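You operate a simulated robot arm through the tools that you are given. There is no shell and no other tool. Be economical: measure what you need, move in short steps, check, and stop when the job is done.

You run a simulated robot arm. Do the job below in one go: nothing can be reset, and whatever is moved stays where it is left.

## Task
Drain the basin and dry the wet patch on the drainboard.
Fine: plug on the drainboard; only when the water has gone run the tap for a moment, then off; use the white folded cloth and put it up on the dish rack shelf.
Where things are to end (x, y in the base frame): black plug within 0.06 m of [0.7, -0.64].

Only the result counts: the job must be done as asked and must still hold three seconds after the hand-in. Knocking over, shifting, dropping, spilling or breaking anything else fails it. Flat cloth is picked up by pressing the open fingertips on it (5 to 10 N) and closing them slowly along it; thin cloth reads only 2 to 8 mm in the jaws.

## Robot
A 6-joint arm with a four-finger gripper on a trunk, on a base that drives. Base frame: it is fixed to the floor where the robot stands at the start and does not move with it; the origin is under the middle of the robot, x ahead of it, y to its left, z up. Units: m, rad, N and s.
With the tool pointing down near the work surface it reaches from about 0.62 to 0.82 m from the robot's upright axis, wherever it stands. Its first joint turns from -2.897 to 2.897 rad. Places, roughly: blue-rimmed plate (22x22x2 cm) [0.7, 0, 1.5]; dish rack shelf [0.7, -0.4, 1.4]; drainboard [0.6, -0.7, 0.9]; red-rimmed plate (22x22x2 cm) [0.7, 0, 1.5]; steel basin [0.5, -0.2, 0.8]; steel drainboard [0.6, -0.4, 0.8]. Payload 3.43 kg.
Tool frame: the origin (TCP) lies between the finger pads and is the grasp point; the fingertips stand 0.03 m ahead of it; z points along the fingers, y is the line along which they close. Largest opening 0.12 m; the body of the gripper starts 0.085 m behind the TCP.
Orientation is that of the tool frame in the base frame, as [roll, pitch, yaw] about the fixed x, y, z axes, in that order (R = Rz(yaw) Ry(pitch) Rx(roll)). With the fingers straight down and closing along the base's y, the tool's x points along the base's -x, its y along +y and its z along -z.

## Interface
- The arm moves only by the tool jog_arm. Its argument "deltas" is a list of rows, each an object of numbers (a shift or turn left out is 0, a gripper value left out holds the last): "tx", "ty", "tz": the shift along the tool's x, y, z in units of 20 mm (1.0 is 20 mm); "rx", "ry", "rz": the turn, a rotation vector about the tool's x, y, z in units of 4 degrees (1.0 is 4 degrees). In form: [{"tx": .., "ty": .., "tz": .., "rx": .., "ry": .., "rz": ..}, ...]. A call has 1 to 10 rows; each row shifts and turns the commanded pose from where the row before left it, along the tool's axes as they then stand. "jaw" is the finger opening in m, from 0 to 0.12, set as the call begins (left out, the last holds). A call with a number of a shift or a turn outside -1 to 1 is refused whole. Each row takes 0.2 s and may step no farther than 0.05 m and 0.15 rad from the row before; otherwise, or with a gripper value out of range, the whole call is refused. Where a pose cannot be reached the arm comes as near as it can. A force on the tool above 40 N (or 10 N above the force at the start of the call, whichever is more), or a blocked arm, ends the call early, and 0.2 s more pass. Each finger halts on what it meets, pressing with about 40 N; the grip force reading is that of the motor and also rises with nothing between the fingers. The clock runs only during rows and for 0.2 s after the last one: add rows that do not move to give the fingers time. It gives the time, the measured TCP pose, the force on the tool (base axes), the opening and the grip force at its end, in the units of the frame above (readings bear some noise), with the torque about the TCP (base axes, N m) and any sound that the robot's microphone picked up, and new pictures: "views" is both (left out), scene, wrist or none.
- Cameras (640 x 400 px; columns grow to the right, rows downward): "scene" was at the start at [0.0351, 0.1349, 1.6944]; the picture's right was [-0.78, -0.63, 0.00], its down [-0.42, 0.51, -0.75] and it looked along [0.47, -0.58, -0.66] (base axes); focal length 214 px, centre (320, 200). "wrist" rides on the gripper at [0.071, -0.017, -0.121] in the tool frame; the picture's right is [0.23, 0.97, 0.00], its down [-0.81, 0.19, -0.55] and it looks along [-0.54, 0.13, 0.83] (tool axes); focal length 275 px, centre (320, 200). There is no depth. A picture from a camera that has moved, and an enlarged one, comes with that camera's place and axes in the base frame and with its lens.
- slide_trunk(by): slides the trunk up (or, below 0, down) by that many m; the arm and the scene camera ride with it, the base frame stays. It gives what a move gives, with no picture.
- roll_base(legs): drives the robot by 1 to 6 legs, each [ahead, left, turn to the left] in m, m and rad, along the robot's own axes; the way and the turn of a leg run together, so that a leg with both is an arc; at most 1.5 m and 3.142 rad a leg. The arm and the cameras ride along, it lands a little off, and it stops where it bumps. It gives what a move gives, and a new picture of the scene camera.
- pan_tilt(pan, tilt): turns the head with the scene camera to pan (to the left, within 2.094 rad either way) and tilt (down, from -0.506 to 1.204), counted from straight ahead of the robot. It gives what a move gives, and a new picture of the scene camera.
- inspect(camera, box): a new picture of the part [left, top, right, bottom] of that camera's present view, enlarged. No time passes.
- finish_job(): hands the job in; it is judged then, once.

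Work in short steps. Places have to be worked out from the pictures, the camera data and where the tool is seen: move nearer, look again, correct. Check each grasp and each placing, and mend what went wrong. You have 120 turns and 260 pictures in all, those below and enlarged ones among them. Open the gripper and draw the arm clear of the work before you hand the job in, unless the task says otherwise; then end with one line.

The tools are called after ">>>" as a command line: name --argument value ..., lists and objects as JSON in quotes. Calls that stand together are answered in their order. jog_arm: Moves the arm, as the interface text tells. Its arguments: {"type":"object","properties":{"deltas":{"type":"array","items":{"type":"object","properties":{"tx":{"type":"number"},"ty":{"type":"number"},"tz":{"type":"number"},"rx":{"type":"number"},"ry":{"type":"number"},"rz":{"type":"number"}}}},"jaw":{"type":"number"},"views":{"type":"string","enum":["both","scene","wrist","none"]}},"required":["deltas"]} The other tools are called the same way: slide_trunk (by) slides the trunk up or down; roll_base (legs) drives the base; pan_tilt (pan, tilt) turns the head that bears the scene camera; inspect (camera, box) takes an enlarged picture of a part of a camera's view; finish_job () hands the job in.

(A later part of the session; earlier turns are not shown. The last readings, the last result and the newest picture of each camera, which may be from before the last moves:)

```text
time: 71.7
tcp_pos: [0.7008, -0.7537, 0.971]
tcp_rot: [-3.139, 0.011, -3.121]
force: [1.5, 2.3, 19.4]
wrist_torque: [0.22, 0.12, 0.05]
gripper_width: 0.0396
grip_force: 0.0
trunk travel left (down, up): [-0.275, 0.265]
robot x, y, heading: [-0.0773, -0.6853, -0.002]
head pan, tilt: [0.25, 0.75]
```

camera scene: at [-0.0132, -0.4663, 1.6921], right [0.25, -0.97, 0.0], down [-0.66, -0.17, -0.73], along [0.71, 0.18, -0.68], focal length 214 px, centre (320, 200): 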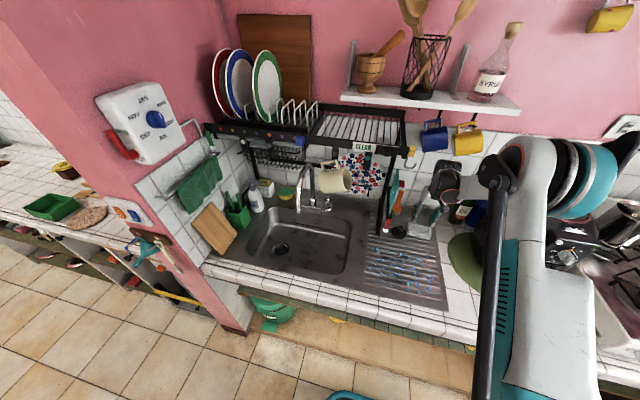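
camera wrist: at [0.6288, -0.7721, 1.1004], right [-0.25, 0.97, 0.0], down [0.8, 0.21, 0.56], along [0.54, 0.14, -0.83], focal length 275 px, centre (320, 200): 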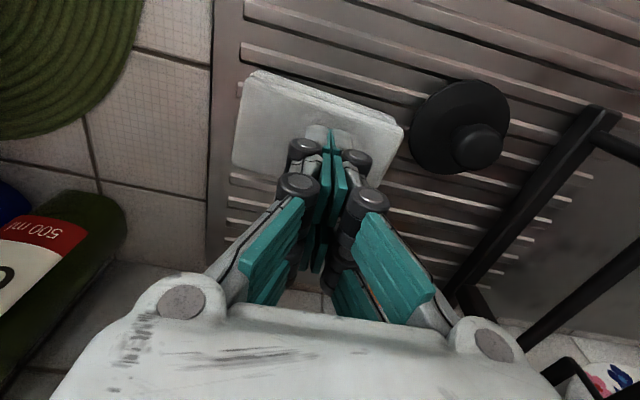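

Force rose to 19 N as the tips swing down; I rise ~1.5 mm with each further step.

>>> jog_arm --deltas '[{"tz": -0.07}]' --jaw 0.032 --views "none"

>>> jog_arm --deltas '[{"tz": -0.04}]' --jaw 0.024 --views "none"

>>> jog_arm --deltas '[{"tz": -0.03}]' --jaw 0.016 --views "none"

>>> jog_arm --deltas '[{}]' --jaw 0.008 --views "none"

>>> jog_arm --deltas '[{}, {}]' --jaw 0.0 --views "wrist"

```text
time: 72.1
tcp_pos: [0.7023, -0.7539, 0.9708]
tcp_rot: [-3.138, 0.009, -3.122]
force: [-5.3, 2.7, 11.5]
wrist_torque: [0.28, 0.3, 0.06]
gripper_width: 0.0323
grip_force: 0.1
trunk travel left (down, up): [-0.275, 0.265]
robot x, y, heading: [-0.077, -0.6885, 0.002]
head pan, tilt: [0.25, 0.75]
```

```text
time: 72.5
tcp_pos: [0.7006, -0.755, 0.9716]
tcp_rot: [-3.139, 0.009, -3.123]
force: [0.0, -0.6, 1.4]
wrist_torque: [0.01, 0.06, 0.04]
gripper_width: 0.0236
grip_force: 0.0
trunk travel left (down, up): [-0.275, 0.265]
robot x, y, heading: [-0.076, -0.6894, -0.004]
head pan, tilt: [0.25, 0.75]
```

```text
time: 72.9
tcp_pos: [0.7023, -0.7549, 0.9714]
tcp_rot: [-3.139, 0.009, -3.123]
force: [-0.1, -0.1, 0.0]
wrist_torque: [0.0, -0.03, -0.01]
gripper_width: 0.0157
grip_force: 0.0
trunk travel left (down, up): [-0.275, 0.265]
robot x, y, heading: [-0.0759, -0.6871, 0.001]
head pan, tilt: [0.25, 0.75]
```

```text
time: 73.3
tcp_pos: [0.7017, -0.7548, 0.9735]
tcp_rot: [3.141, 0.008, -3.124]
force: [-0.2, -0.3, 1.1]
wrist_torque: [-0.01, 0.01, 0.01]
gripper_width: 0.0081
grip_force: 0.0
trunk travel left (down, up): [-0.275, 0.265]
robot x, y, heading: [-0.0795, -0.6861, 0.001]
head pan, tilt: [0.25, 0.75]
```

```text
time: 73.9
tcp_pos: [0.702, -0.7548, 0.971]
tcp_rot: [-3.139, 0.009, -3.123]
force: [0.0, -0.8, 1.0]
wrist_torque: [-0.05, -0.01, -0.04]
gripper_width: 0.0
grip_force: 33.1
trunk travel left (down, up): [-0.275, 0.265]
robot x, y, heading: [-0.0734, -0.6832, -0.001]
head pan, tilt: [0.25, 0.75]
camera wrist: at [0.6296, -0.7731, 1.0929], right [-0.25, 0.97, 0.0], down [0.8, 0.21, 0.56], along [0.54, 0.14, -0.83], focal length 275 px, centre (320, 200)
```

wrist: 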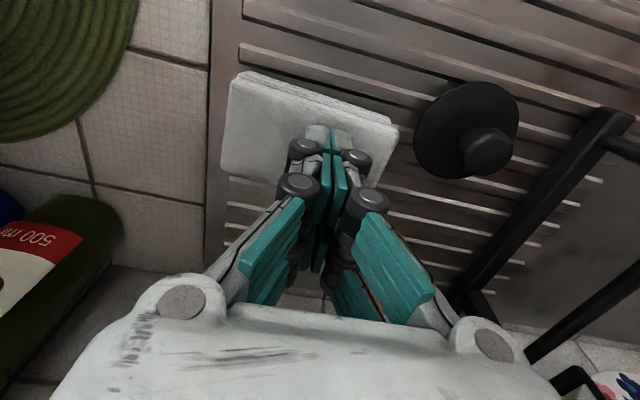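

I rose too much and lost contact. I retry starting from 0.04 opening, keeping 6–12 N all the way.

>>> jog_arm --deltas '[{"tz": -0.4}, {}, {}]' --jaw 0.045 --views "none"

>>> jog_arm --deltas '[{"tz": 0.3}, {"tz": 0.1}, {"tz": 0.05}, {}]' --views "none"

```text
time: 74.7
tcp_pos: [0.7021, -0.756, 0.9812]
tcp_rot: [-3.14, 0.008, -3.122]
force: [0.1, -0.2, 1.0]
wrist_torque: [-0.01, 0.01, 0.02]
gripper_width: 0.0451
grip_force: 0.0
trunk travel left (down, up): [-0.275, 0.265]
robot x, y, heading: [-0.0753, -0.6846, -0.002]
head pan, tilt: [0.25, 0.75]
```

```text
time: 75.7
tcp_pos: [0.7024, -0.7549, 0.9708]
tcp_rot: [-3.139, 0.007, -3.123]
force: [-0.4, -0.4, -0.2]
wrist_torque: [0.04, 0.01, 0.0]
gripper_width: 0.0452
grip_force: 0.1
trunk travel left (down, up): [-0.275, 0.265]
robot x, y, heading: [-0.0769, -0.6883, -0.006]
head pan, tilt: [0.25, 0.75]
```

>>> jog_arm --deltas '[{"tz": 0.06}, {}]' --views "none"

>>> jog_arm --deltas '[{"tz": 0.03}, {}]' --views "none"

```text
time: 76.3
tcp_pos: [0.7003, -0.7538, 0.9707]
tcp_rot: [-3.138, 0.009, -3.122]
force: [2.8, -2.0, 9.3]
wrist_torque: [-0.05, 0.01, 0.02]
gripper_width: 0.0456
grip_force: 0.8
trunk travel left (down, up): [-0.275, 0.265]
robot x, y, heading: [-0.0775, -0.688, 0.0]
head pan, tilt: [0.25, 0.75]
```

```text
time: 76.9
tcp_pos: [0.7009, -0.7538, 0.9698]
tcp_rot: [-3.14, 0.012, -3.124]
force: [5.3, 0.0, 17.3]
wrist_torque: [-0.05, -0.05, -0.02]
gripper_width: 0.0445
grip_force: 0.1
trunk travel left (down, up): [-0.275, 0.265]
robot x, y, heading: [-0.0759, -0.6881, -0.004]
head pan, tilt: [0.25, 0.75]
```

>>> jog_arm --deltas '[{"tz": -0.03}]' --jaw 0.036 --views "none"

>>> jog_arm --deltas '[{}]' --jaw 0.03 --views "none"

>>> jog_arm --deltas '[{}]' --jaw 0.024 --views "none"

```text
time: 77.3
tcp_pos: [0.7005, -0.7537, 0.9692]
tcp_rot: [-3.14, 0.008, -3.122]
force: [-3.6, -0.1, 7.9]
wrist_torque: [0.09, 0.16, 0.08]
gripper_width: 0.0358
grip_force: 0.1
trunk travel left (down, up): [-0.275, 0.265]
robot x, y, heading: [-0.076, -0.688, -0.0]
head pan, tilt: [0.25, 0.75]
```

```text
time: 77.7
tcp_pos: [0.7015, -0.7547, 0.9703]
tcp_rot: [3.141, 0.009, -3.123]
force: [-2.9, 0.0, 8.2]
wrist_torque: [0.02, 0.14, 0.01]
gripper_width: 0.0292
grip_force: 0.0
trunk travel left (down, up): [-0.275, 0.265]
robot x, y, heading: [-0.0731, -0.6892, -0.0]
head pan, tilt: [0.25, 0.75]
```

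```text
time: 78.1
tcp_pos: [0.7001, -0.7531, 0.9694]
tcp_rot: [-3.139, 0.009, -3.123]
force: [-1.5, 0.7, 6.2]
wrist_torque: [0.0, 0.09, 0.04]
gripper_width: 0.0229
grip_force: 0.1
trunk travel left (down, up): [-0.275, 0.265]
robot x, y, heading: [-0.0752, -0.6856, -0.005]
head pan, tilt: [0.25, 0.75]
```

Force holds at 6–8 N; I keep closing.

>>> jog_arm --deltas '[{"tz": 0.02}]' --jaw 0.018 --views "none"

>>> jog_arm --deltas '[{}]' --jaw 0.012 --views "none"

>>> jog_arm --deltas '[{}]' --jaw 0.006 --views "none"

>>> jog_arm --deltas '[{}, {}]' --jaw 0.0 --views "none"

```text
time: 78.5
tcp_pos: [0.7, -0.7546, 0.9689]
tcp_rot: [-3.14, 0.009, -3.122]
force: [0.6, 0.3, 10.3]
wrist_torque: [0.04, 0.05, -0.03]
gripper_width: 0.0165
grip_force: 0.1
trunk travel left (down, up): [-0.275, 0.265]
robot x, y, heading: [-0.0767, -0.6856, -0.002]
head pan, tilt: [0.25, 0.75]
```

```text
time: 78.9
tcp_pos: [0.7014, -0.7531, 0.9689]
tcp_rot: [-3.14, 0.008, -3.123]
force: [-0.3, 0.2, 8.3]
wrist_torque: [0.02, 0.15, -0.02]
gripper_width: 0.0112
grip_force: 0.1
trunk travel left (down, up): [-0.275, 0.265]
robot x, y, heading: [-0.0774, -0.6887, -0.007]
head pan, tilt: [0.25, 0.75]
```

```text
time: 79.3
tcp_pos: [0.702, -0.7536, 0.9694]
tcp_rot: [-3.14, 0.01, -3.122]
force: [-1.4, 0.6, 1.0]
wrist_torque: [0.0, 0.04, -0.06]
gripper_width: 0.0062
grip_force: 0.0
trunk travel left (down, up): [-0.275, 0.265]
robot x, y, heading: [-0.0724, -0.6852, -0.001]
head pan, tilt: [0.25, 0.75]
```

```text
time: 79.9
tcp_pos: [0.7018, -0.7538, 0.9677]
tcp_rot: [-3.14, 0.009, -3.123]
force: [-0.4, -0.8, 0.4]
wrist_torque: [-0.02, 0.01, -0.02]
gripper_width: 0.0
grip_force: 33.6
trunk travel left (down, up): [-0.275, 0.265]
robot x, y, heading: [-0.0738, -0.6901, -0.002]
head pan, tilt: [0.25, 0.75]
```

It slipped off at the very end when force fell. I retry, with a little more push (≈10 N) in the last millimetres.

>>> jog_arm --deltas '[{"tz": -0.3}, {}, {}]' --jaw 0.03 --views "none"

>>> jog_arm --deltas '[{"tz": 0.3}, {"tz": 0.04}, {}]' --views "none"

>>> jog_arm --deltas '[{"tz": 0.03}]' --jaw 0.022 --views "none"

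>>> jog_arm --deltas '[{}]' --jaw 0.014 --views "none"

```text
time: 80.7
tcp_pos: [0.702, -0.7544, 0.9759]
tcp_rot: [-3.141, 0.008, -3.122]
force: [1.0, 0.3, 0.5]
wrist_torque: [0.0, 0.03, -0.01]
gripper_width: 0.0298
grip_force: 0.0
trunk travel left (down, up): [-0.275, 0.265]
robot x, y, heading: [-0.081, -0.6875, -0.005]
head pan, tilt: [0.25, 0.75]
```

```text
time: 81.5
tcp_pos: [0.6998, -0.7534, 0.9693]
tcp_rot: [-3.139, 0.012, -3.123]
force: [12.7, 0.2, 36.5]
wrist_torque: [0.03, -0.12, 0.03]
gripper_width: 0.0302
grip_force: 9.3
trunk travel left (down, up): [-0.275, 0.265]
robot x, y, heading: [-0.0753, -0.6884, -0.002]
head pan, tilt: [0.25, 0.75]
```

```text
time: 81.9
tcp_pos: [0.7001, -0.7538, 0.9695]
tcp_rot: [-3.139, 0.008, -3.122]
force: [-3.1, 2.6, 26.5]
wrist_torque: [0.26, 0.22, 0.02]
gripper_width: 0.0203
grip_force: 0.0
trunk travel left (down, up): [-0.275, 0.265]
robot x, y, heading: [-0.0806, -0.6864, -0.002]
head pan, tilt: [0.25, 0.75]
```

```text
time: 82.3
tcp_pos: [0.6996, -0.7545, 0.9685]
tcp_rot: [-3.137, 0.008, -3.121]
force: [-6.4, 1.4, 21.3]
wrist_torque: [0.15, 0.29, -0.01]
gripper_width: 0.0111
grip_force: 0.1
trunk travel left (down, up): [-0.275, 0.265]
robot x, y, heading: [-0.078, -0.6884, -0.004]
head pan, tilt: [0.25, 0.75]
```

>>> jog_arm --deltas '[{"tz": -0.02}]' --jaw 0.008 --views "none"

>>> jog_arm --deltas '[{}]' --jaw 0.0 --views "none"

>>> jog_arm --deltas '[{}, {}]' --views "wrist"

```text
time: 82.7
tcp_pos: [0.7009, -0.7538, 0.9683]
tcp_rot: [-3.137, 0.01, -3.121]
force: [-6.0, 2.5, 12.1]
wrist_torque: [0.1, 0.31, 0.0]
gripper_width: 0.0062
grip_force: 0.1
trunk travel left (down, up): [-0.275, 0.265]
robot x, y, heading: [-0.0761, -0.6886, 0.002]
head pan, tilt: [0.25, 0.75]
```

```text
time: 83.1
tcp_pos: [0.7024, -0.754, 0.9681]
tcp_rot: [-3.139, 0.008, -3.121]
force: [-1.3, 0.0, 2.1]
wrist_torque: [-0.02, 0.06, -0.01]
gripper_width: 0.0061
grip_force: 33.4
trunk travel left (down, up): [-0.275, 0.265]
robot x, y, heading: [-0.0763, -0.6868, 0.001]
head pan, tilt: [0.25, 0.75]
```

```text
time: 83.7
tcp_pos: [0.7017, -0.7538, 0.9671]
tcp_rot: [-3.139, 0.009, -3.122]
force: [0.5, -0.7, -0.2]
wrist_torque: [0.02, 0.02, 0.04]
gripper_width: 0.0002
grip_force: 33.4
trunk travel left (down, up): [-0.275, 0.265]
robot x, y, heading: [-0.0772, -0.6857, 0.003]
head pan, tilt: [0.25, 0.75]
camera wrist: at [0.6294, -0.7726, 1.0888], right [-0.25, 0.97, 0.0], down [0.8, 0.21, 0.56], along [0.54, 0.14, -0.83], focal length 275 px, centre (320, 200)
```

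wrist: 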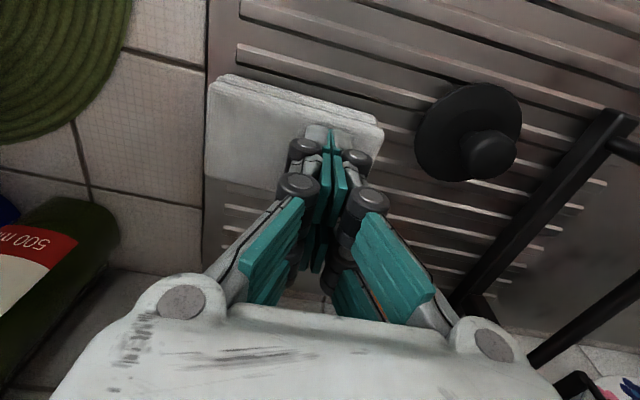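

The pinch (6 mm) held briefly, then squeezed out; also the hand is off the cloth's centre. I raise, open wide and re-measure.

>>> jog_arm --deltas '[{"tz": -1}, {"tz": -1}, {"tz": -1, "tx": 1}, {"tx": 1}]' --jaw 0.1 --views "wrist"

>>> inspect --camera "wrist" --box '[220, 60, 420, 200]'

```text
time: 84.7
tcp_pos: [0.6608, -0.7548, 1.0282]
tcp_rot: [-3.14, 0.009, -3.123]
force: [-0.8, 0.4, -0.2]
wrist_torque: [0.01, 0.0, -0.01]
gripper_width: 0.1001
grip_force: 0.1
trunk travel left (down, up): [-0.275, 0.265]
robot x, y, heading: [-0.0779, -0.6868, -0.002]
head pan, tilt: [0.25, 0.75]
camera wrist: at [0.5882, -0.7736, 1.1494], right [-0.25, 0.97, 0.0], down [0.8, 0.21, 0.56], along [0.54, 0.14, -0.83], focal length 275 px, centre (320, 200)
```

wrist: 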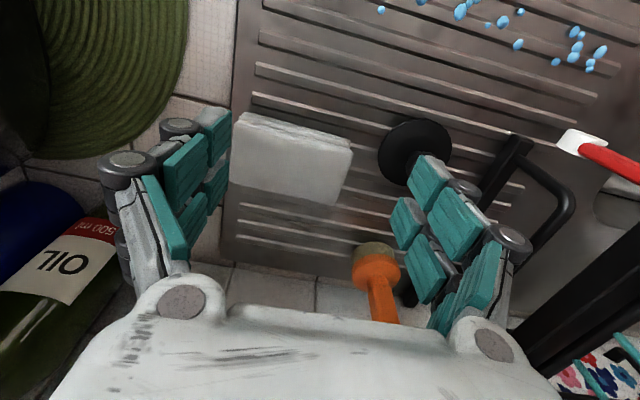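

```text
2.86 times, centred on (320, 130) of wrist
camera zoom: at [0.5882, -0.7736, 1.1494], right [-0.25, 0.97, 0.0], down [0.8, 0.21, 0.56], along [0.54, 0.14, -0.83], focal length 786 px, centre (320, 400)
```

zoom: 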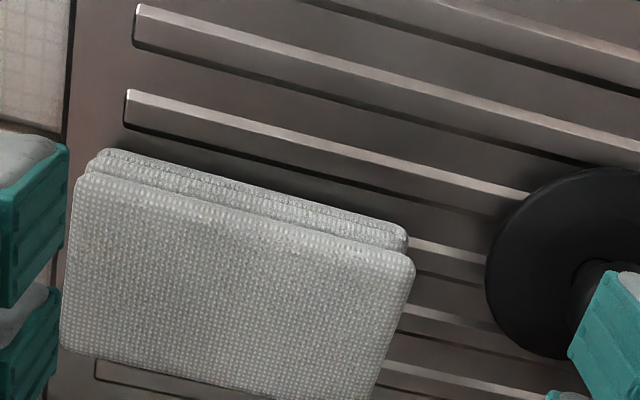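

The folded cloth now lies at centre (0.704,-0.772). I go over its middle and press again, this time keeping 5–10 N until the end of closing.

>>> jog_arm --deltas '[{"tx": -1, "ty": -0.5}, {"tx": -1, "ty": -0.4}, {"tz": 1}, {"tz": 1}, {"tz": 0.7}, {}]' --jaw 0.04 --views "none"

>>> jog_arm --deltas '[{"tz": 0.1}, {"tz": 0.06}, {}]' --views "none"

```text
time: 86.1
tcp_pos: [0.7014, -0.7718, 0.9726]
tcp_rot: [-3.141, 0.009, -3.122]
force: [0.3, 0.4, 0.7]
wrist_torque: [0.02, 0.0, 0.0]
gripper_width: 0.0398
grip_force: 0.1
trunk travel left (down, up): [-0.275, 0.265]
robot x, y, heading: [-0.0756, -0.6874, -0.004]
head pan, tilt: [0.25, 0.75]
```

```text
time: 86.9
tcp_pos: [0.702, -0.7729, 0.9707]
tcp_rot: [-3.14, 0.008, -3.121]
force: [1.8, -0.6, 5.1]
wrist_torque: [0.06, 0.04, -0.02]
gripper_width: 0.0402
grip_force: 0.0
trunk travel left (down, up): [-0.275, 0.265]
robot x, y, heading: [-0.0745, -0.6878, -0.004]
head pan, tilt: [0.25, 0.75]
```

>>> jog_arm --deltas '[{"tz": 0.02}]' --jaw 0.032 --views "none"

>>> jog_arm --deltas '[{"tz": 0.02}]' --jaw 0.025 --views "none"

>>> jog_arm --deltas '[{"tz": 0.02}]' --jaw 0.018 --views "none"

```text
time: 87.3
tcp_pos: [0.7013, -0.7707, 0.9714]
tcp_rot: [-3.138, 0.009, -3.121]
force: [-1.1, 0.7, 9.8]
wrist_torque: [0.16, 0.16, 0.01]
gripper_width: 0.0318
grip_force: 0.0
trunk travel left (down, up): [-0.275, 0.265]
robot x, y, heading: [-0.0773, -0.6868, -0.001]
head pan, tilt: [0.25, 0.75]
```

```text
time: 87.7
tcp_pos: [0.701, -0.7717, 0.9701]
tcp_rot: [-3.137, 0.01, -3.124]
force: [-0.2, -0.4, 7.7]
wrist_torque: [0.03, 0.08, 0.01]
gripper_width: 0.0236
grip_force: 0.0
trunk travel left (down, up): [-0.275, 0.265]
robot x, y, heading: [-0.0742, -0.687, -0.002]
head pan, tilt: [0.25, 0.75]
```

```text
time: 88.1
tcp_pos: [0.701, -0.7718, 0.9694]
tcp_rot: [-3.141, 0.008, -3.124]
force: [-0.1, -0.4, 7.8]
wrist_torque: [-0.01, 0.04, 0.0]
gripper_width: 0.0166
grip_force: 0.0
trunk travel left (down, up): [-0.275, 0.265]
robot x, y, heading: [-0.0731, -0.6855, 0.0]
head pan, tilt: [0.25, 0.75]
```

Force steady near 8 N; continuing, with slightly more push to offset the fall near the end.

>>> jog_arm --deltas '[{"tz": 0.03}]' --jaw 0.012 --views "none"

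>>> jog_arm --deltas '[{"tz": 0.04}]' --jaw 0.008 --views "none"

>>> jog_arm --deltas '[{"tz": 0.04}]' --jaw 0.0 --views "none"

```text
time: 88.5
tcp_pos: [0.7021, -0.7717, 0.9696]
tcp_rot: [-3.141, 0.008, -3.123]
force: [0.6, 0.2, 9.9]
wrist_torque: [0.02, 0.14, 0.02]
gripper_width: 0.0101
grip_force: 0.0
trunk travel left (down, up): [-0.275, 0.265]
robot x, y, heading: [-0.0742, -0.6857, -0.0]
head pan, tilt: [0.25, 0.75]
```

```text
time: 88.9
tcp_pos: [0.7007, -0.7723, 0.9694]
tcp_rot: [-3.139, 0.007, -3.124]
force: [0.6, 0.0, 10.0]
wrist_torque: [0.02, 0.12, 0.0]
gripper_width: 0.0061
grip_force: 0.2
trunk travel left (down, up): [-0.275, 0.265]
robot x, y, heading: [-0.0731, -0.6875, -0.001]
head pan, tilt: [0.25, 0.75]
```

```text
time: 89.3
tcp_pos: [0.7011, -0.772, 0.9681]
tcp_rot: [-3.138, 0.01, -3.123]
force: [-1.1, -0.5, 8.1]
wrist_torque: [0.03, 0.15, 0.02]
gripper_width: 0.0058
grip_force: 33.4
trunk travel left (down, up): [-0.275, 0.265]
robot x, y, heading: [-0.0748, -0.6866, -0.0]
head pan, tilt: [0.25, 0.75]
```

Pinched at 0.0058 with 8 N. I lift slowly.

>>> jog_arm --deltas '[{"tz": -0.05}, {"tz": -0.1}, {"tz": -0.1}, {"tz": -0.2}]' --views "wrist"

```text
time: 90.3
tcp_pos: [0.7022, -0.7724, 0.9779]
tcp_rot: [-3.141, 0.009, -3.123]
force: [0.4, -0.2, -0.6]
wrist_torque: [0.01, -0.01, 0.02]
gripper_width: 0.0001
grip_force: 33.6
trunk travel left (down, up): [-0.275, 0.265]
robot x, y, heading: [-0.0773, -0.6815, -0.005]
head pan, tilt: [0.25, 0.75]
camera wrist: at [0.6299, -0.7907, 1.097], right [-0.25, 0.97, 0.0], down [0.8, 0.21, 0.56], along [0.54, 0.14, -0.83], focal length 275 px, centre (320, 200)
```

wrist: 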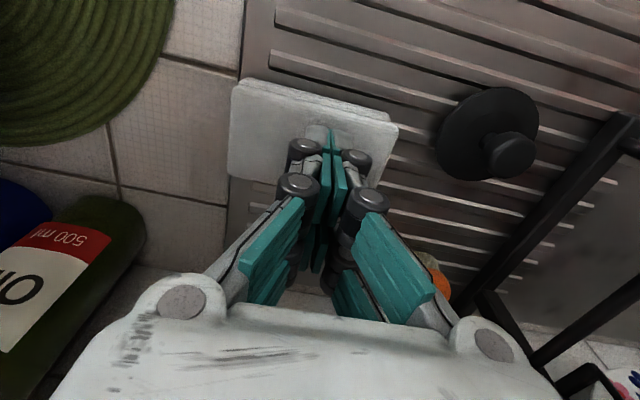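

Top pinching does not hold this thick folded stack. I'll instead straddle its 6 cm width: raise and turn the hand 90° (closing along x).

>>> jog_arm --deltas '[{"tz": -1, "rz": -1}, {"tz": -1, "rz": -1}, {"tz": -1, "rz": -1}, {"tx": 0, "rz": -1}, {"rz": -1}, {"rz": -1}, {"rz": -1}, {"rz": -1}, {"rz": -1}, {"rz": -1}]' --jaw 0.09 --views "none"

>>> jog_arm --deltas '[{"rz": -1}, {"rz": -1}, {"rz": -1}, {"rz": -1}, {"rz": -1}, {"rz": -1}, {"rz": -1}, {"rz": -1}, {"rz": -1}, {"rz": -1}]' --views "none"

>>> jog_arm --deltas '[{"rz": -1}, {"rz": -1}, {"rz": -0.7}]'

```text
time: 92.5
tcp_pos: [0.7021, -0.7709, 1.0369]
tcp_rot: [-3.135, 0.005, -2.423]
force: [-0.4, -0.2, 0.6]
wrist_torque: [0.01, 0.01, 0.02]
gripper_width: 0.0901
grip_force: 0.1
trunk travel left (down, up): [-0.275, 0.265]
robot x, y, heading: [-0.0785, -0.6865, -0.007]
head pan, tilt: [0.25, 0.75]
```

```text
time: 94.7
tcp_pos: [0.7009, -0.7725, 1.0356]
tcp_rot: [-3.134, -0.003, -1.725]
force: [-0.7, 0.5, -0.1]
wrist_torque: [0.0, -0.02, -0.01]
gripper_width: 0.09
grip_force: 0.1
trunk travel left (down, up): [-0.275, 0.265]
robot x, y, heading: [-0.077, -0.6832, -0.001]
head pan, tilt: [0.25, 0.75]
```

```text
time: 95.5
tcp_pos: [0.702, -0.7726, 1.0352]
tcp_rot: [-3.131, -0.003, -1.535]
force: [0.4, -0.6, -1.0]
wrist_torque: [-0.02, 0.0, -0.02]
gripper_width: 0.0901
grip_force: 0.1
trunk travel left (down, up): [-0.275, 0.265]
robot x, y, heading: [-0.0753, -0.6877, 0.001]
head pan, tilt: [0.25, 0.75]
camera scene: at [-0.0132, -0.4664, 1.6921], right [0.25, -0.97, 0.0], down [-0.66, -0.17, -0.73], along [0.71, 0.18, -0.68], focal length 214 px, centre (320, 200)
camera wrist: at [0.7198, -0.8428, 1.1574], right [-0.96, -0.26, -0.01], down [-0.22, 0.81, 0.55], along [-0.14, 0.53, -0.84], focal length 275 px, centre (320, 200)
```

scene: 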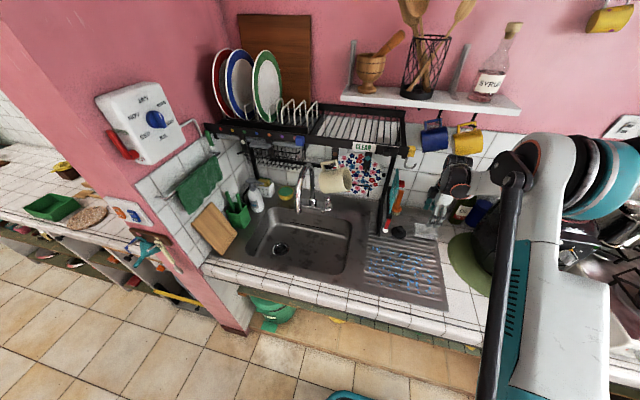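
wrist: 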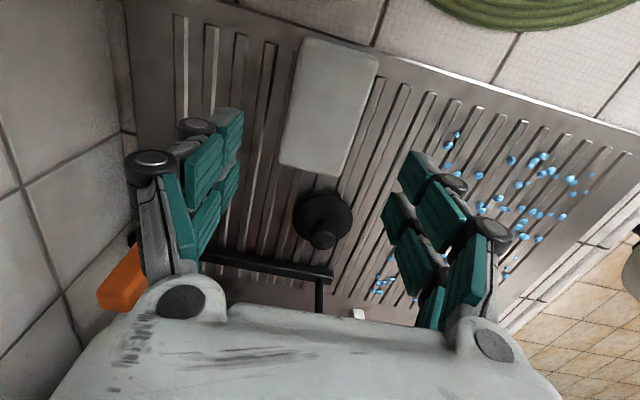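

Cloth centre (0.698,-0.78), width 6 cm along x. I straddle it: align, lower to tip height ≈0.912, then close.

>>> jog_arm --deltas '[{"tx": 0.3, "ty": 0.2}, {"tz": 1}, {"tz": 1}, {"tz": 1}, {"tz": 0.7}, {"tz": 0.5}, {"tz": 0.3}]' --views "wrist"

```text
time: 97.1
tcp_pos: [0.6989, -0.7779, 0.9468]
tcp_rot: [-3.134, -0.002, -1.537]
force: [1.0, 1.3, -1.0]
wrist_torque: [-0.01, -0.01, -0.02]
gripper_width: 0.0902
grip_force: 0.0
trunk travel left (down, up): [-0.275, 0.265]
robot x, y, heading: [-0.0762, -0.6872, -0.003]
head pan, tilt: [0.25, 0.75]
camera wrist: at [0.7169, -0.8493, 1.0683], right [-0.96, -0.26, -0.01], down [-0.22, 0.81, 0.55], along [-0.14, 0.53, -0.84], focal length 275 px, centre (320, 200)
```

wrist: 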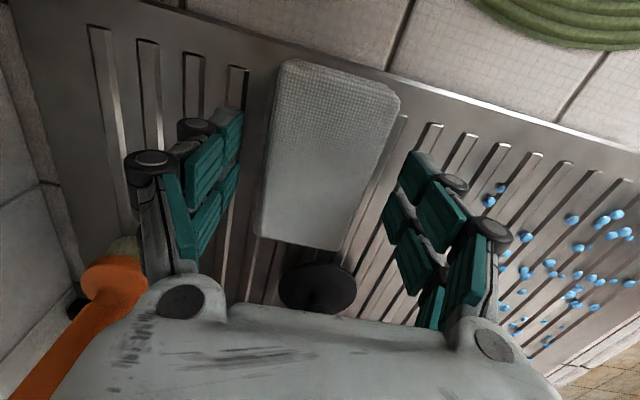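

The fingers straddle the cloth; I lower a few mm more and close.

>>> jog_arm --deltas '[{"tz": 0.15}, {"tz": 0.15}]' --jaw 0.075 --views "none"

>>> jog_arm --deltas '[{}, {}, {}]' --jaw 0.04 --views "wrist"

```text
time: 97.7
tcp_pos: [0.6986, -0.7781, 0.9405]
tcp_rot: [-3.132, -0.002, -1.538]
force: [0.4, 0.6, -0.1]
wrist_torque: [-0.01, 0.02, 0.0]
gripper_width: 0.0751
grip_force: 0.1
trunk travel left (down, up): [-0.275, 0.265]
robot x, y, heading: [-0.0782, -0.6879, -0.002]
head pan, tilt: [0.25, 0.75]
```

```text
time: 98.5
tcp_pos: [0.6984, -0.7785, 0.9413]
tcp_rot: [-3.133, -0.003, -1.536]
force: [-0.5, -0.7, 2.4]
wrist_torque: [0.02, -0.02, -0.07]
gripper_width: 0.0591
grip_force: 39.9
trunk travel left (down, up): [-0.275, 0.265]
robot x, y, heading: [-0.077, -0.6853, -0.002]
head pan, tilt: [0.25, 0.75]
camera wrist: at [0.7168, -0.8493, 1.0626], right [-0.96, -0.26, -0.01], down [-0.22, 0.81, 0.55], along [-0.14, 0.53, -0.84], focal length 275 px, centre (320, 200)
```

wrist: 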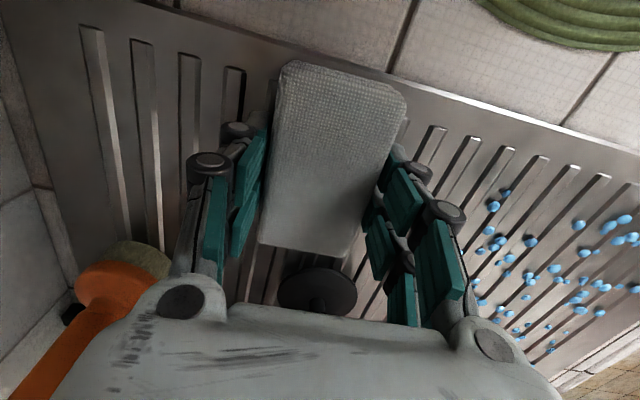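

The stack is firmly held (0.059, 40 N). To let it protrude more below the tips for wiping, I regrip about 7 mm higher, then lift.

>>> jog_arm --deltas '[{}, {"tz": -0.35}, {}]' --jaw 0.075 --views "none"

>>> jog_arm --deltas '[{}, {}, {"tz": -0.5}, {"tz": -1}]' --jaw 0.04 --views "wrist"

```text
time: 99.3
tcp_pos: [0.6981, -0.778, 0.9464]
tcp_rot: [-3.134, -0.003, -1.537]
force: [-0.8, 0.2, 0.0]
wrist_torque: [0.0, 0.0, 0.0]
gripper_width: 0.0746
grip_force: 0.0
trunk travel left (down, up): [-0.275, 0.265]
robot x, y, heading: [-0.0761, -0.6876, -0.002]
head pan, tilt: [0.25, 0.75]
```

```text
time: 100.3
tcp_pos: [0.6972, -0.7794, 0.9771]
tcp_rot: [-3.134, -0.002, -1.538]
force: [-0.2, -0.7, 0.0]
wrist_torque: [-0.04, -0.01, 0.02]
gripper_width: 0.0589
grip_force: 40.3
trunk travel left (down, up): [-0.275, 0.265]
robot x, y, heading: [-0.0713, -0.6842, -0.003]
head pan, tilt: [0.25, 0.75]
camera wrist: at [0.716, -0.8504, 1.0979], right [-0.96, -0.26, -0.01], down [-0.22, 0.81, 0.55], along [-0.14, 0.53, -0.84], focal length 275 px, centre (320, 200)
```

wrist: 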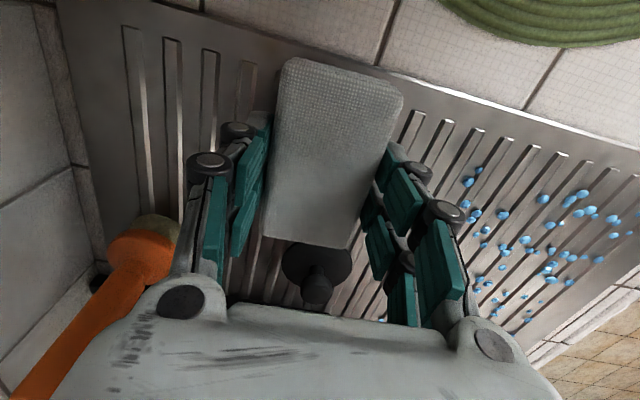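

Cloth is held securely. I lift, drive the base back so the whole wet patch (x 0.42–0.58, y −0.80…−0.55) is within reach.

>>> jog_arm --deltas '[{"tz": -1}, {"tz": -1}, {"tz": -0.5}]' --views "none"

>>> roll_base --legs '[[-0.135, 0.0, 0]]'

>>> jog_arm --deltas '[{"tz": 1}, {"tz": 0.5}]' --views "wrist"

```text
time: 101.1
tcp_pos: [0.6983, -0.7784, 1.0269]
tcp_rot: [-3.134, -0.001, -1.538]
force: [0.6, 0.3, -0.3]
wrist_torque: [0.01, -0.03, 0.0]
gripper_width: 0.059
grip_force: 40.1
trunk travel left (down, up): [-0.275, 0.265]
robot x, y, heading: [-0.0733, -0.6868, -0.002]
head pan, tilt: [0.25, 0.75]
```

```text
time: 102.4
tcp_pos: [0.5609, -0.7763, 1.0275]
tcp_rot: [-3.133, -0.002, -1.535]
force: [-0.6, 0.0, 0.2]
wrist_torque: [-0.01, -0.02, -0.01]
gripper_width: 0.0591
grip_force: 39.4
trunk travel left (down, up): [-0.275, 0.265]
robot x, y, heading: [-0.2137, -0.692, 0.002]
head pan, tilt: [0.25, 0.75]
camera scene: at [-0.1501, -0.4661, 1.6922], right [0.25, -0.97, 0.0], down [-0.66, -0.17, -0.73], along [0.71, 0.18, -0.68], focal length 214 px, centre (320, 200)
```

scene: 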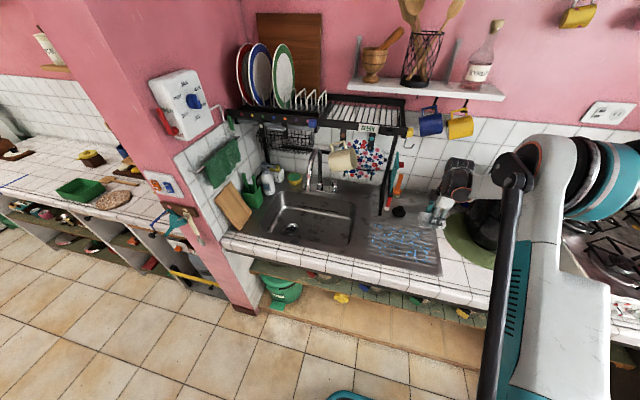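

```text
time: 103.0
tcp_pos: [0.5635, -0.776, 0.9978]
tcp_rot: [-3.133, -0.002, -1.533]
force: [0.4, -0.5, -0.3]
wrist_torque: [0.01, 0.0, 0.05]
gripper_width: 0.059
grip_force: 40.6
trunk travel left (down, up): [-0.275, 0.265]
robot x, y, heading: [-0.2122, -0.6889, 0.008]
head pan, tilt: [0.25, 0.75]
camera wrist: at [0.5815, -0.8478, 1.119], right [-0.96, -0.27, -0.01], down [-0.23, 0.8, 0.55], along [-0.14, 0.53, -0.84], focal length 275 px, centre (320, 200)
```

wrist: 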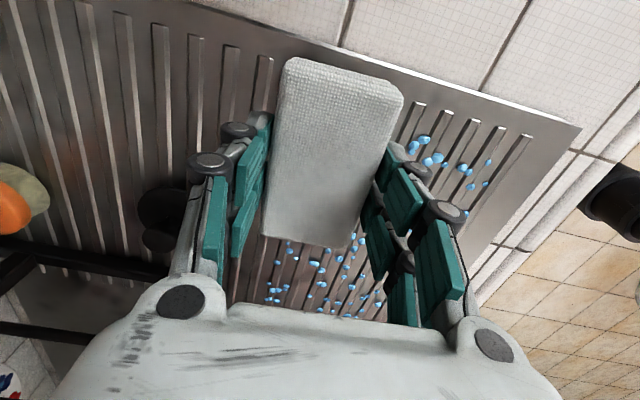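

I lower the cloth to the board until light contact.

>>> jog_arm --deltas '[{"tz": 1}, {"tz": 1}, {"tz": 0.4}, {"tz": 0.1}, {"tz": 0.1}]' --views "none"

>>> jog_arm --deltas '[{"tz": 0.05}, {}]' --views "none"

```text
time: 104.2
tcp_pos: [0.5627, -0.7762, 0.9476]
tcp_rot: [-3.131, -0.002, -1.535]
force: [8.3, -1.0, 29.5]
wrist_torque: [0.04, 0.22, 0.01]
gripper_width: 0.0592
grip_force: 40.0
trunk travel left (down, up): [-0.275, 0.265]
robot x, y, heading: [-0.2112, -0.6853, 0.002]
head pan, tilt: [0.25, 0.75]
```

```text
time: 104.6
tcp_pos: [0.5632, -0.7759, 0.9463]
tcp_rot: [-3.132, -0.003, -1.535]
force: [-3.3, 0.8, 19.0]
wrist_torque: [0.17, 0.22, 0.01]
gripper_width: 0.059
grip_force: 39.6
trunk travel left (down, up): [-0.275, 0.265]
robot x, y, heading: [-0.2078, -0.6871, 0.003]
head pan, tilt: [0.25, 0.75]
stopped in row 2: the force on the tool passed its limit at 43 N (the readings are from after the stop); the commanded pose is now the measured one
```

Contact confirmed. I ease 1.5 mm and stroke toward the front edge.

>>> jog_arm --deltas '[{"tz": -0.07}, {"ty": 1}, {"ty": 1}, {"ty": 1}, {"ty": 1}, {"ty": 1}, {"ty": 1}, {"ty": 1}, {"ty": 0.3}]' --views "wrist"

```text
time: 105.9
tcp_pos: [0.4783, -0.7803, 0.9468]
tcp_rot: [-3.13, -0.004, -1.533]
force: [-5.1, 0.9, 17.9]
wrist_torque: [0.03, 0.24, 0.06]
gripper_width: 0.059
grip_force: 39.3
trunk travel left (down, up): [-0.275, 0.265]
robot x, y, heading: [-0.2124, -0.6818, 0.001]
head pan, tilt: [0.25, 0.75]
stopped in row 6: the force on the tool passed its limit at 45 N (the readings are from after the stop); the commanded pose is now the measured one
camera wrist: at [0.4966, -0.8506, 1.0689], right [-0.96, -0.27, -0.01], down [-0.23, 0.81, 0.55], along [-0.14, 0.53, -0.84], focal length 275 px, centre (320, 200)
```

wrist: 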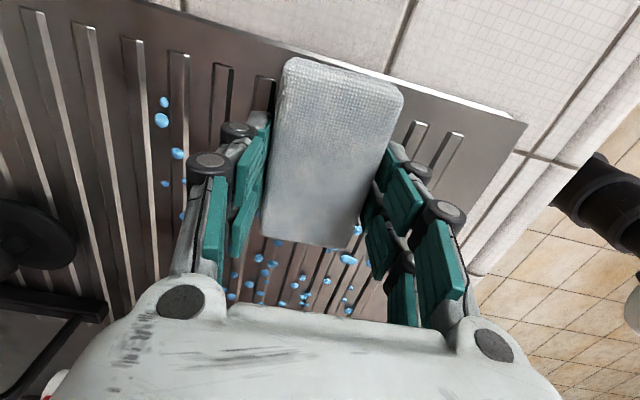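

Drops vanish under the stroke. I continue to the front, then shift left (y −0.70) and stroke back.

>>> jog_arm --deltas '[{"tz": -0.06}, {"ty": 1}, {"ty": 1}, {"ty": 1}, {"ty": 0.3}]' --views "none"

>>> jog_arm --deltas '[{"tz": -0.05, "tx": -1}, {"tx": -1}, {"tx": -1}, {"tx": -1}]' --views "none"

>>> jog_arm --deltas '[{"ty": -1}, {"ty": -1}, {"ty": -1}, {"ty": -1}, {"ty": -1}, {"ty": -1}, {"ty": -1}]' --views "wrist"

```text
time: 107.1
tcp_pos: [0.4142, -0.7815, 0.9468]
tcp_rot: [-3.128, -0.002, -1.534]
force: [12.5, 0.9, 27.0]
wrist_torque: [0.08, -0.54, -0.08]
gripper_width: 0.0587
grip_force: 40.1
trunk travel left (down, up): [-0.275, 0.265]
robot x, y, heading: [-0.2088, -0.6864, 0.006]
head pan, tilt: [0.25, 0.75]
```

```text
time: 108.1
tcp_pos: [0.4099, -0.704, 0.9462]
tcp_rot: [-3.129, -0.004, -1.536]
force: [0.1, -4.1, 14.1]
wrist_torque: [-0.26, 0.0, -0.08]
gripper_width: 0.059
grip_force: 39.9
trunk travel left (down, up): [-0.275, 0.265]
robot x, y, heading: [-0.2093, -0.685, -0.003]
head pan, tilt: [0.25, 0.75]
```

```text
time: 109.7
tcp_pos: [0.5507, -0.6966, 0.948]
tcp_rot: [-3.13, -0.004, -1.533]
force: [0.7, 0.1, -0.8]
wrist_torque: [0.01, -0.01, -0.01]
gripper_width: 0.0591
grip_force: 40.0
trunk travel left (down, up): [-0.275, 0.265]
robot x, y, heading: [-0.2103, -0.6889, 0.001]
head pan, tilt: [0.25, 0.75]
camera wrist: at [0.5691, -0.7682, 1.0704], right [-0.96, -0.27, -0.01], down [-0.23, 0.8, 0.55], along [-0.14, 0.53, -0.84], focal length 275 px, centre (320, 200)
```

wrist: 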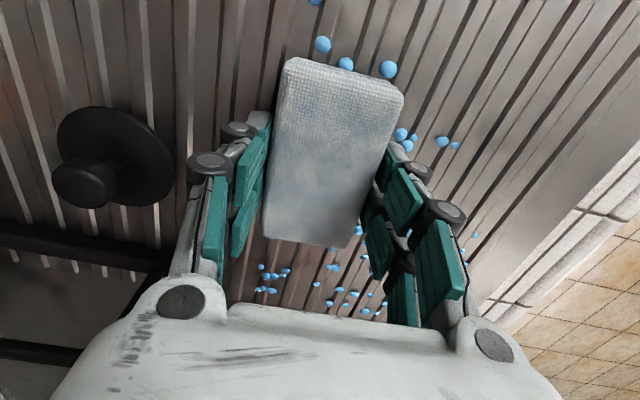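

Contact faded at the end of this stroke; I press 2 mm more and stroke back over the leftovers.

>>> jog_arm --deltas '[{"tz": 0.08, "tx": 0.8}, {"tz": 0.04}, {"ty": 1}, {"ty": 1}, {"ty": 1}, {"ty": 1}, {"ty": 1}, {"ty": 1}, {"ty": 1}]' --views "wrist"

```text
time: 111.7
tcp_pos: [0.4194, -0.7173, 0.9461]
tcp_rot: [-3.128, -0.004, -1.534]
force: [-4.8, -1.4, 18.0]
wrist_torque: [0.1, 0.05, -0.06]
gripper_width: 0.0589
grip_force: 40.1
trunk travel left (down, up): [-0.275, 0.265]
robot x, y, heading: [-0.2134, -0.6854, 0.002]
head pan, tilt: [0.25, 0.75]
stopped in row 9: the force on the tool passed its limit at 44 N (the readings are from after the stop); the commanded pose is now the measured one
camera wrist: at [0.4374, -0.7893, 1.0686], right [-0.96, -0.27, -0.01], down [-0.23, 0.81, 0.55], along [-0.14, 0.53, -0.84], focal length 275 px, centre (320, 200)
```

wrist: 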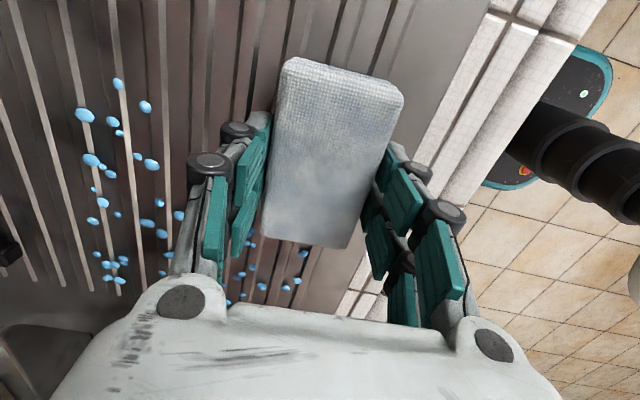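

Front half is dry at this y; leftovers around x 0.50–0.58. I move to y≈−0.63 and stroke forward with slightly more pressure.

>>> jog_arm --deltas '[{"tz": -0.06, "tx": -1}, {"tx": -1}, {"tx": -1}, {"tx": -1}]' --views "none"

>>> jog_arm --deltas '[{"ty": -1}, {"ty": -1}, {"ty": -1, "tz": 0.02}, {"ty": -1, "tz": 0.02}, {"ty": -1, "tz": 0.02}, {"ty": -1, "tz": 0.02}, {"ty": -0.8}]' --views "wrist"

```text
time: 112.7
tcp_pos: [0.4181, -0.6371, 0.9473]
tcp_rot: [-3.129, -0.003, -1.533]
force: [0.6, -0.2, -0.2]
wrist_torque: [0.01, 0.0, 0.01]
gripper_width: 0.0592
grip_force: 39.9
trunk travel left (down, up): [-0.275, 0.265]
robot x, y, heading: [-0.2115, -0.6881, -0.001]
head pan, tilt: [0.25, 0.75]
```

```text
time: 114.3
tcp_pos: [0.5544, -0.6314, 0.9475]
tcp_rot: [-3.128, -0.003, -1.535]
force: [-0.9, 1.1, 0.9]
wrist_torque: [0.0, 0.09, 0.03]
gripper_width: 0.0591
grip_force: 40.4
trunk travel left (down, up): [-0.275, 0.265]
robot x, y, heading: [-0.2125, -0.685, -0.0]
head pan, tilt: [0.25, 0.75]
camera wrist: at [0.5722, -0.7042, 1.0688], right [-0.96, -0.27, -0.01], down [-0.23, 0.8, 0.55], along [-0.14, 0.53, -0.84], focal length 275 px, centre (320, 200)
```

wrist: 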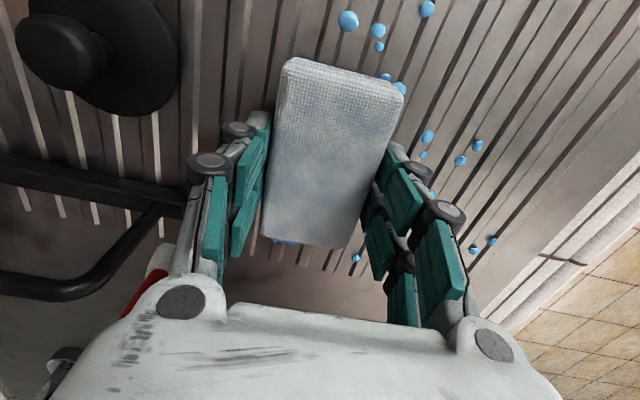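

>>> jog_arm --deltas '[{"tz": 0.08, "tx": 0.5}, {"tz": 0.02, "tx": 0.5}, {"ty": 1}, {"ty": 1}, {"ty": 1}, {"ty": 1}, {"ty": 1}, {"ty": 1}, {"ty": 1}]' --views "wrist"

```text
time: 115.2
tcp_pos: [0.5254, -0.6553, 0.9472]
tcp_rot: [-3.125, -0.004, -1.536]
force: [-6.5, -0.5, 19.8]
wrist_torque: [0.12, 0.28, -0.08]
gripper_width: 0.0591
grip_force: 39.4
trunk travel left (down, up): [-0.275, 0.265]
robot x, y, heading: [-0.2085, -0.6894, 0.001]
head pan, tilt: [0.25, 0.75]
stopped in row 4: the force on the tool passed its limit at 45 N (the readings are from after the stop); the commanded pose is now the measured one
camera wrist: at [0.5428, -0.7266, 1.0685], right [-0.96, -0.26, -0.01], down [-0.23, 0.81, 0.55], along [-0.13, 0.53, -0.84], focal length 275 px, centre (320, 200)
```

wrist: 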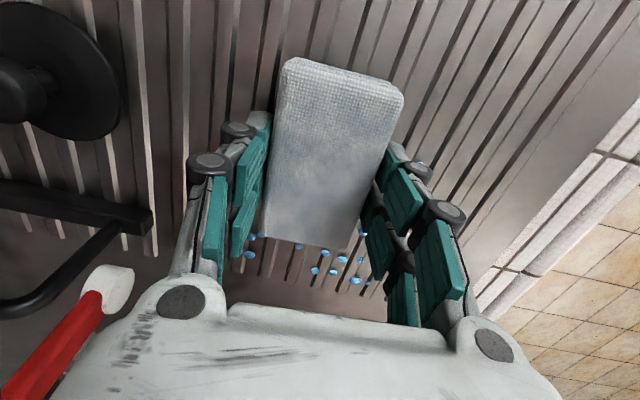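

Most of this zone is now dry. I continue forward then shift to the last band at y≈−0.585.

>>> jog_arm --deltas '[{"tz": -0.05, "ty": 1}, {"ty": 1}, {"ty": 1}, {"ty": 1}, {"ty": 1}, {"ty": 0.5}]' --views "none"

>>> jog_arm --deltas '[{"tx": -1}, {"tx": -1}, {"tx": -1}, {"tx": -0.6}]' --views "wrist"

```text
time: 116.2
tcp_pos: [0.4543, -0.6583, 0.9457]
tcp_rot: [-3.125, -0.003, -1.536]
force: [-4.4, 0.2, 16.8]
wrist_torque: [0.02, 0.26, -0.04]
gripper_width: 0.0591
grip_force: 39.9
trunk travel left (down, up): [-0.275, 0.265]
robot x, y, heading: [-0.2108, -0.6844, 0.001]
head pan, tilt: [0.25, 0.75]
stopped in row 4: the force on the tool passed its limit at 44 N (the readings are from after the stop); the commanded pose is now the measured one
```

```text
time: 117.2
tcp_pos: [0.4523, -0.5878, 0.945]
tcp_rot: [-3.123, -0.004, -1.538]
force: [0.6, -14.8, 34.7]
wrist_torque: [-0.65, 0.26, 0.08]
gripper_width: 0.0587
grip_force: 40.3
trunk travel left (down, up): [-0.275, 0.265]
robot x, y, heading: [-0.2101, -0.687, -0.003]
head pan, tilt: [0.25, 0.75]
camera wrist: at [0.4697, -0.6594, 1.0683], right [-0.96, -0.26, -0.02], down [-0.23, 0.81, 0.55], along [-0.13, 0.53, -0.84], focal length 275 px, centre (320, 200)
```

wrist: 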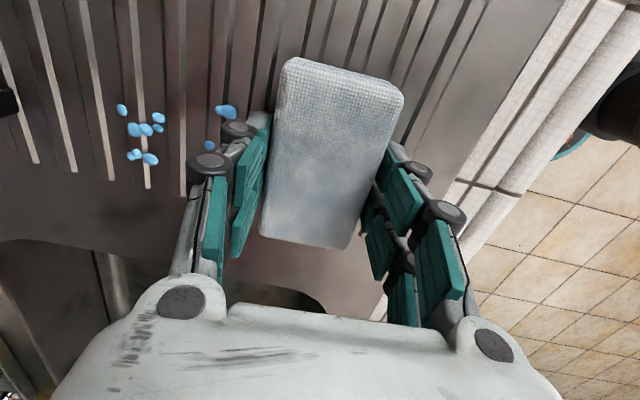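

A few drops remain at x≈0.53–0.575, y≈−0.585. I stroke forward to x 0.552, stopping short of the red brush.

>>> jog_arm --deltas '[{"tz": -0.03, "ty": -1}, {"ty": -1}, {"ty": -1}, {"ty": -1}, {"ty": -0.8}, {}]' --views "wrist"

```text
time: 118.6
tcp_pos: [0.5509, -0.5821, 0.9474]
tcp_rot: [-3.123, -0.003, -1.535]
force: [0.1, -0.1, -0.7]
wrist_torque: [0.0, 0.0, -0.01]
gripper_width: 0.059
grip_force: 39.5
trunk travel left (down, up): [-0.275, 0.265]
robot x, y, heading: [-0.208, -0.6893, 0.003]
head pan, tilt: [0.25, 0.75]
camera wrist: at [0.5674, -0.6539, 1.0699], right [-0.96, -0.26, -0.02], down [-0.23, 0.81, 0.55], along [-0.13, 0.53, -0.84], focal length 275 px, centre (320, 200)
```

wrist: 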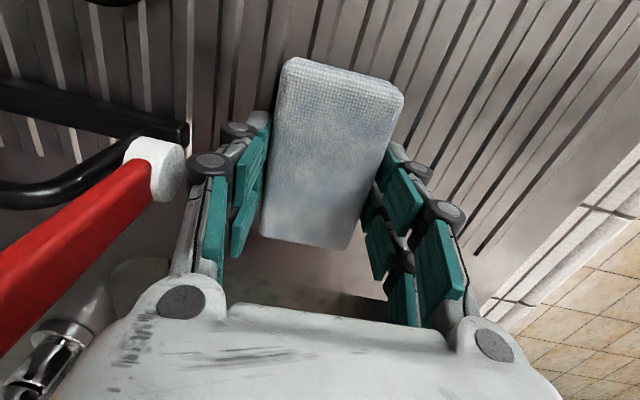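

>>> jog_arm --deltas '[{"tz": 0.08}, {"tz": 0.03}, {"ty": 1}, {"ty": 1}, {"ty": 1}]' --views "wrist"

>>> inspect --camera "scene" --box '[340, 190, 460, 290]'

```text
time: 119.8
tcp_pos: [0.4896, -0.5848, 0.9456]
tcp_rot: [-3.123, -0.003, -1.535]
force: [7.2, 0.2, 30.9]
wrist_torque: [0.08, 0.03, -0.01]
gripper_width: 0.059
grip_force: 40.0
trunk travel left (down, up): [-0.275, 0.265]
robot x, y, heading: [-0.2115, -0.6873, 0.002]
head pan, tilt: [0.25, 0.75]
camera wrist: at [0.5059, -0.6563, 1.0682], right [-0.96, -0.26, -0.02], down [-0.23, 0.81, 0.55], along [-0.13, 0.53, -0.84], focal length 275 px, centre (320, 200)
```

wrist: 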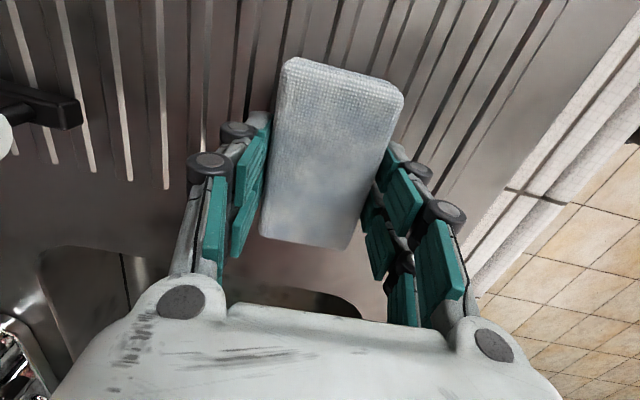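

```text
4.00 times, centred on (400, 240) of scene
camera zoom: at [-0.1498, -0.4665, 1.6925], right [0.25, -0.97, 0.0], down [-0.66, -0.17, -0.73], along [0.71, 0.18, -0.68], focal length 858 px, centre (0, 40)
```

zoom: 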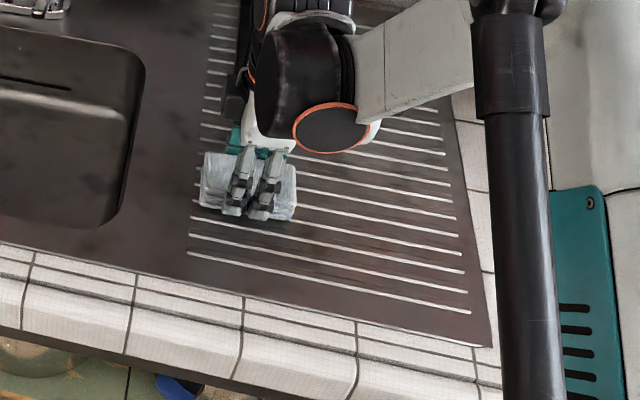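

Visible area is dry. I lift and look for leftover drops near the back right.

>>> jog_arm --deltas '[{"tz": -1}, {"tz": -1}, {"tz": -1, "tx": 1}, {"tz": -1, "tx": 1}, {"tz": -1, "tx": 1}, {"tz": -1, "tx": 1}, {"tx": 1}, {"tx": 1}, {"tx": 1}, {"tx": 1}]'

```text
time: 122.0
tcp_pos: [0.4944, -0.7439, 1.064]
tcp_rot: [-3.126, -0.004, -1.537]
force: [-0.1, 0.0, 0.7]
wrist_torque: [0.02, -0.03, 0.01]
gripper_width: 0.0589
grip_force: 40.0
trunk travel left (down, up): [-0.275, 0.265]
robot x, y, heading: [-0.2139, -0.6828, 0.002]
head pan, tilt: [0.25, 0.75]
camera scene: at [-0.148, -0.4664, 1.6922], right [0.25, -0.97, 0.0], down [-0.66, -0.17, -0.73], along [0.71, 0.18, -0.68], focal length 214 px, centre (320, 200)
camera wrist: at [0.5113, -0.8153, 1.1852], right [-0.96, -0.26, -0.02], down [-0.23, 0.81, 0.55], along [-0.13, 0.53, -0.84], focal length 275 px, centre (320, 200)
```

scene: 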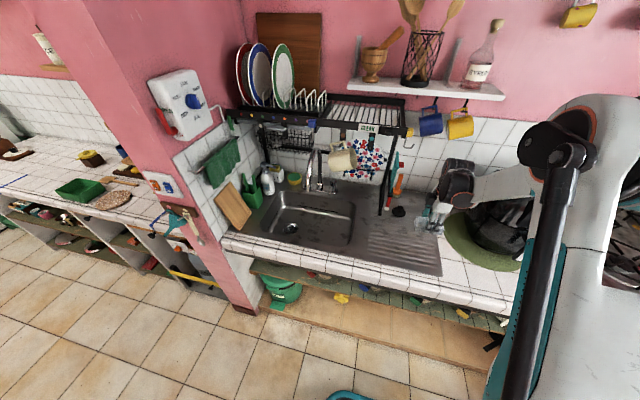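
wrist: 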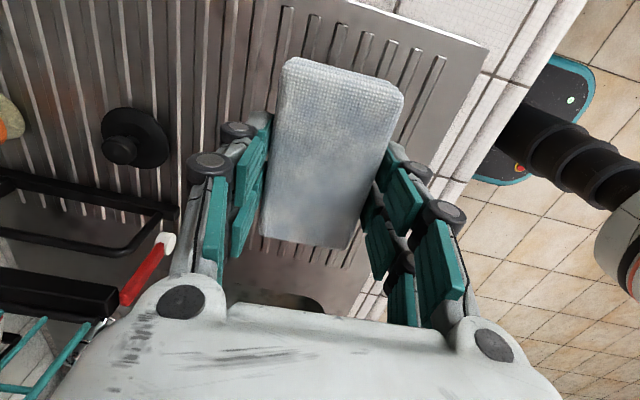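

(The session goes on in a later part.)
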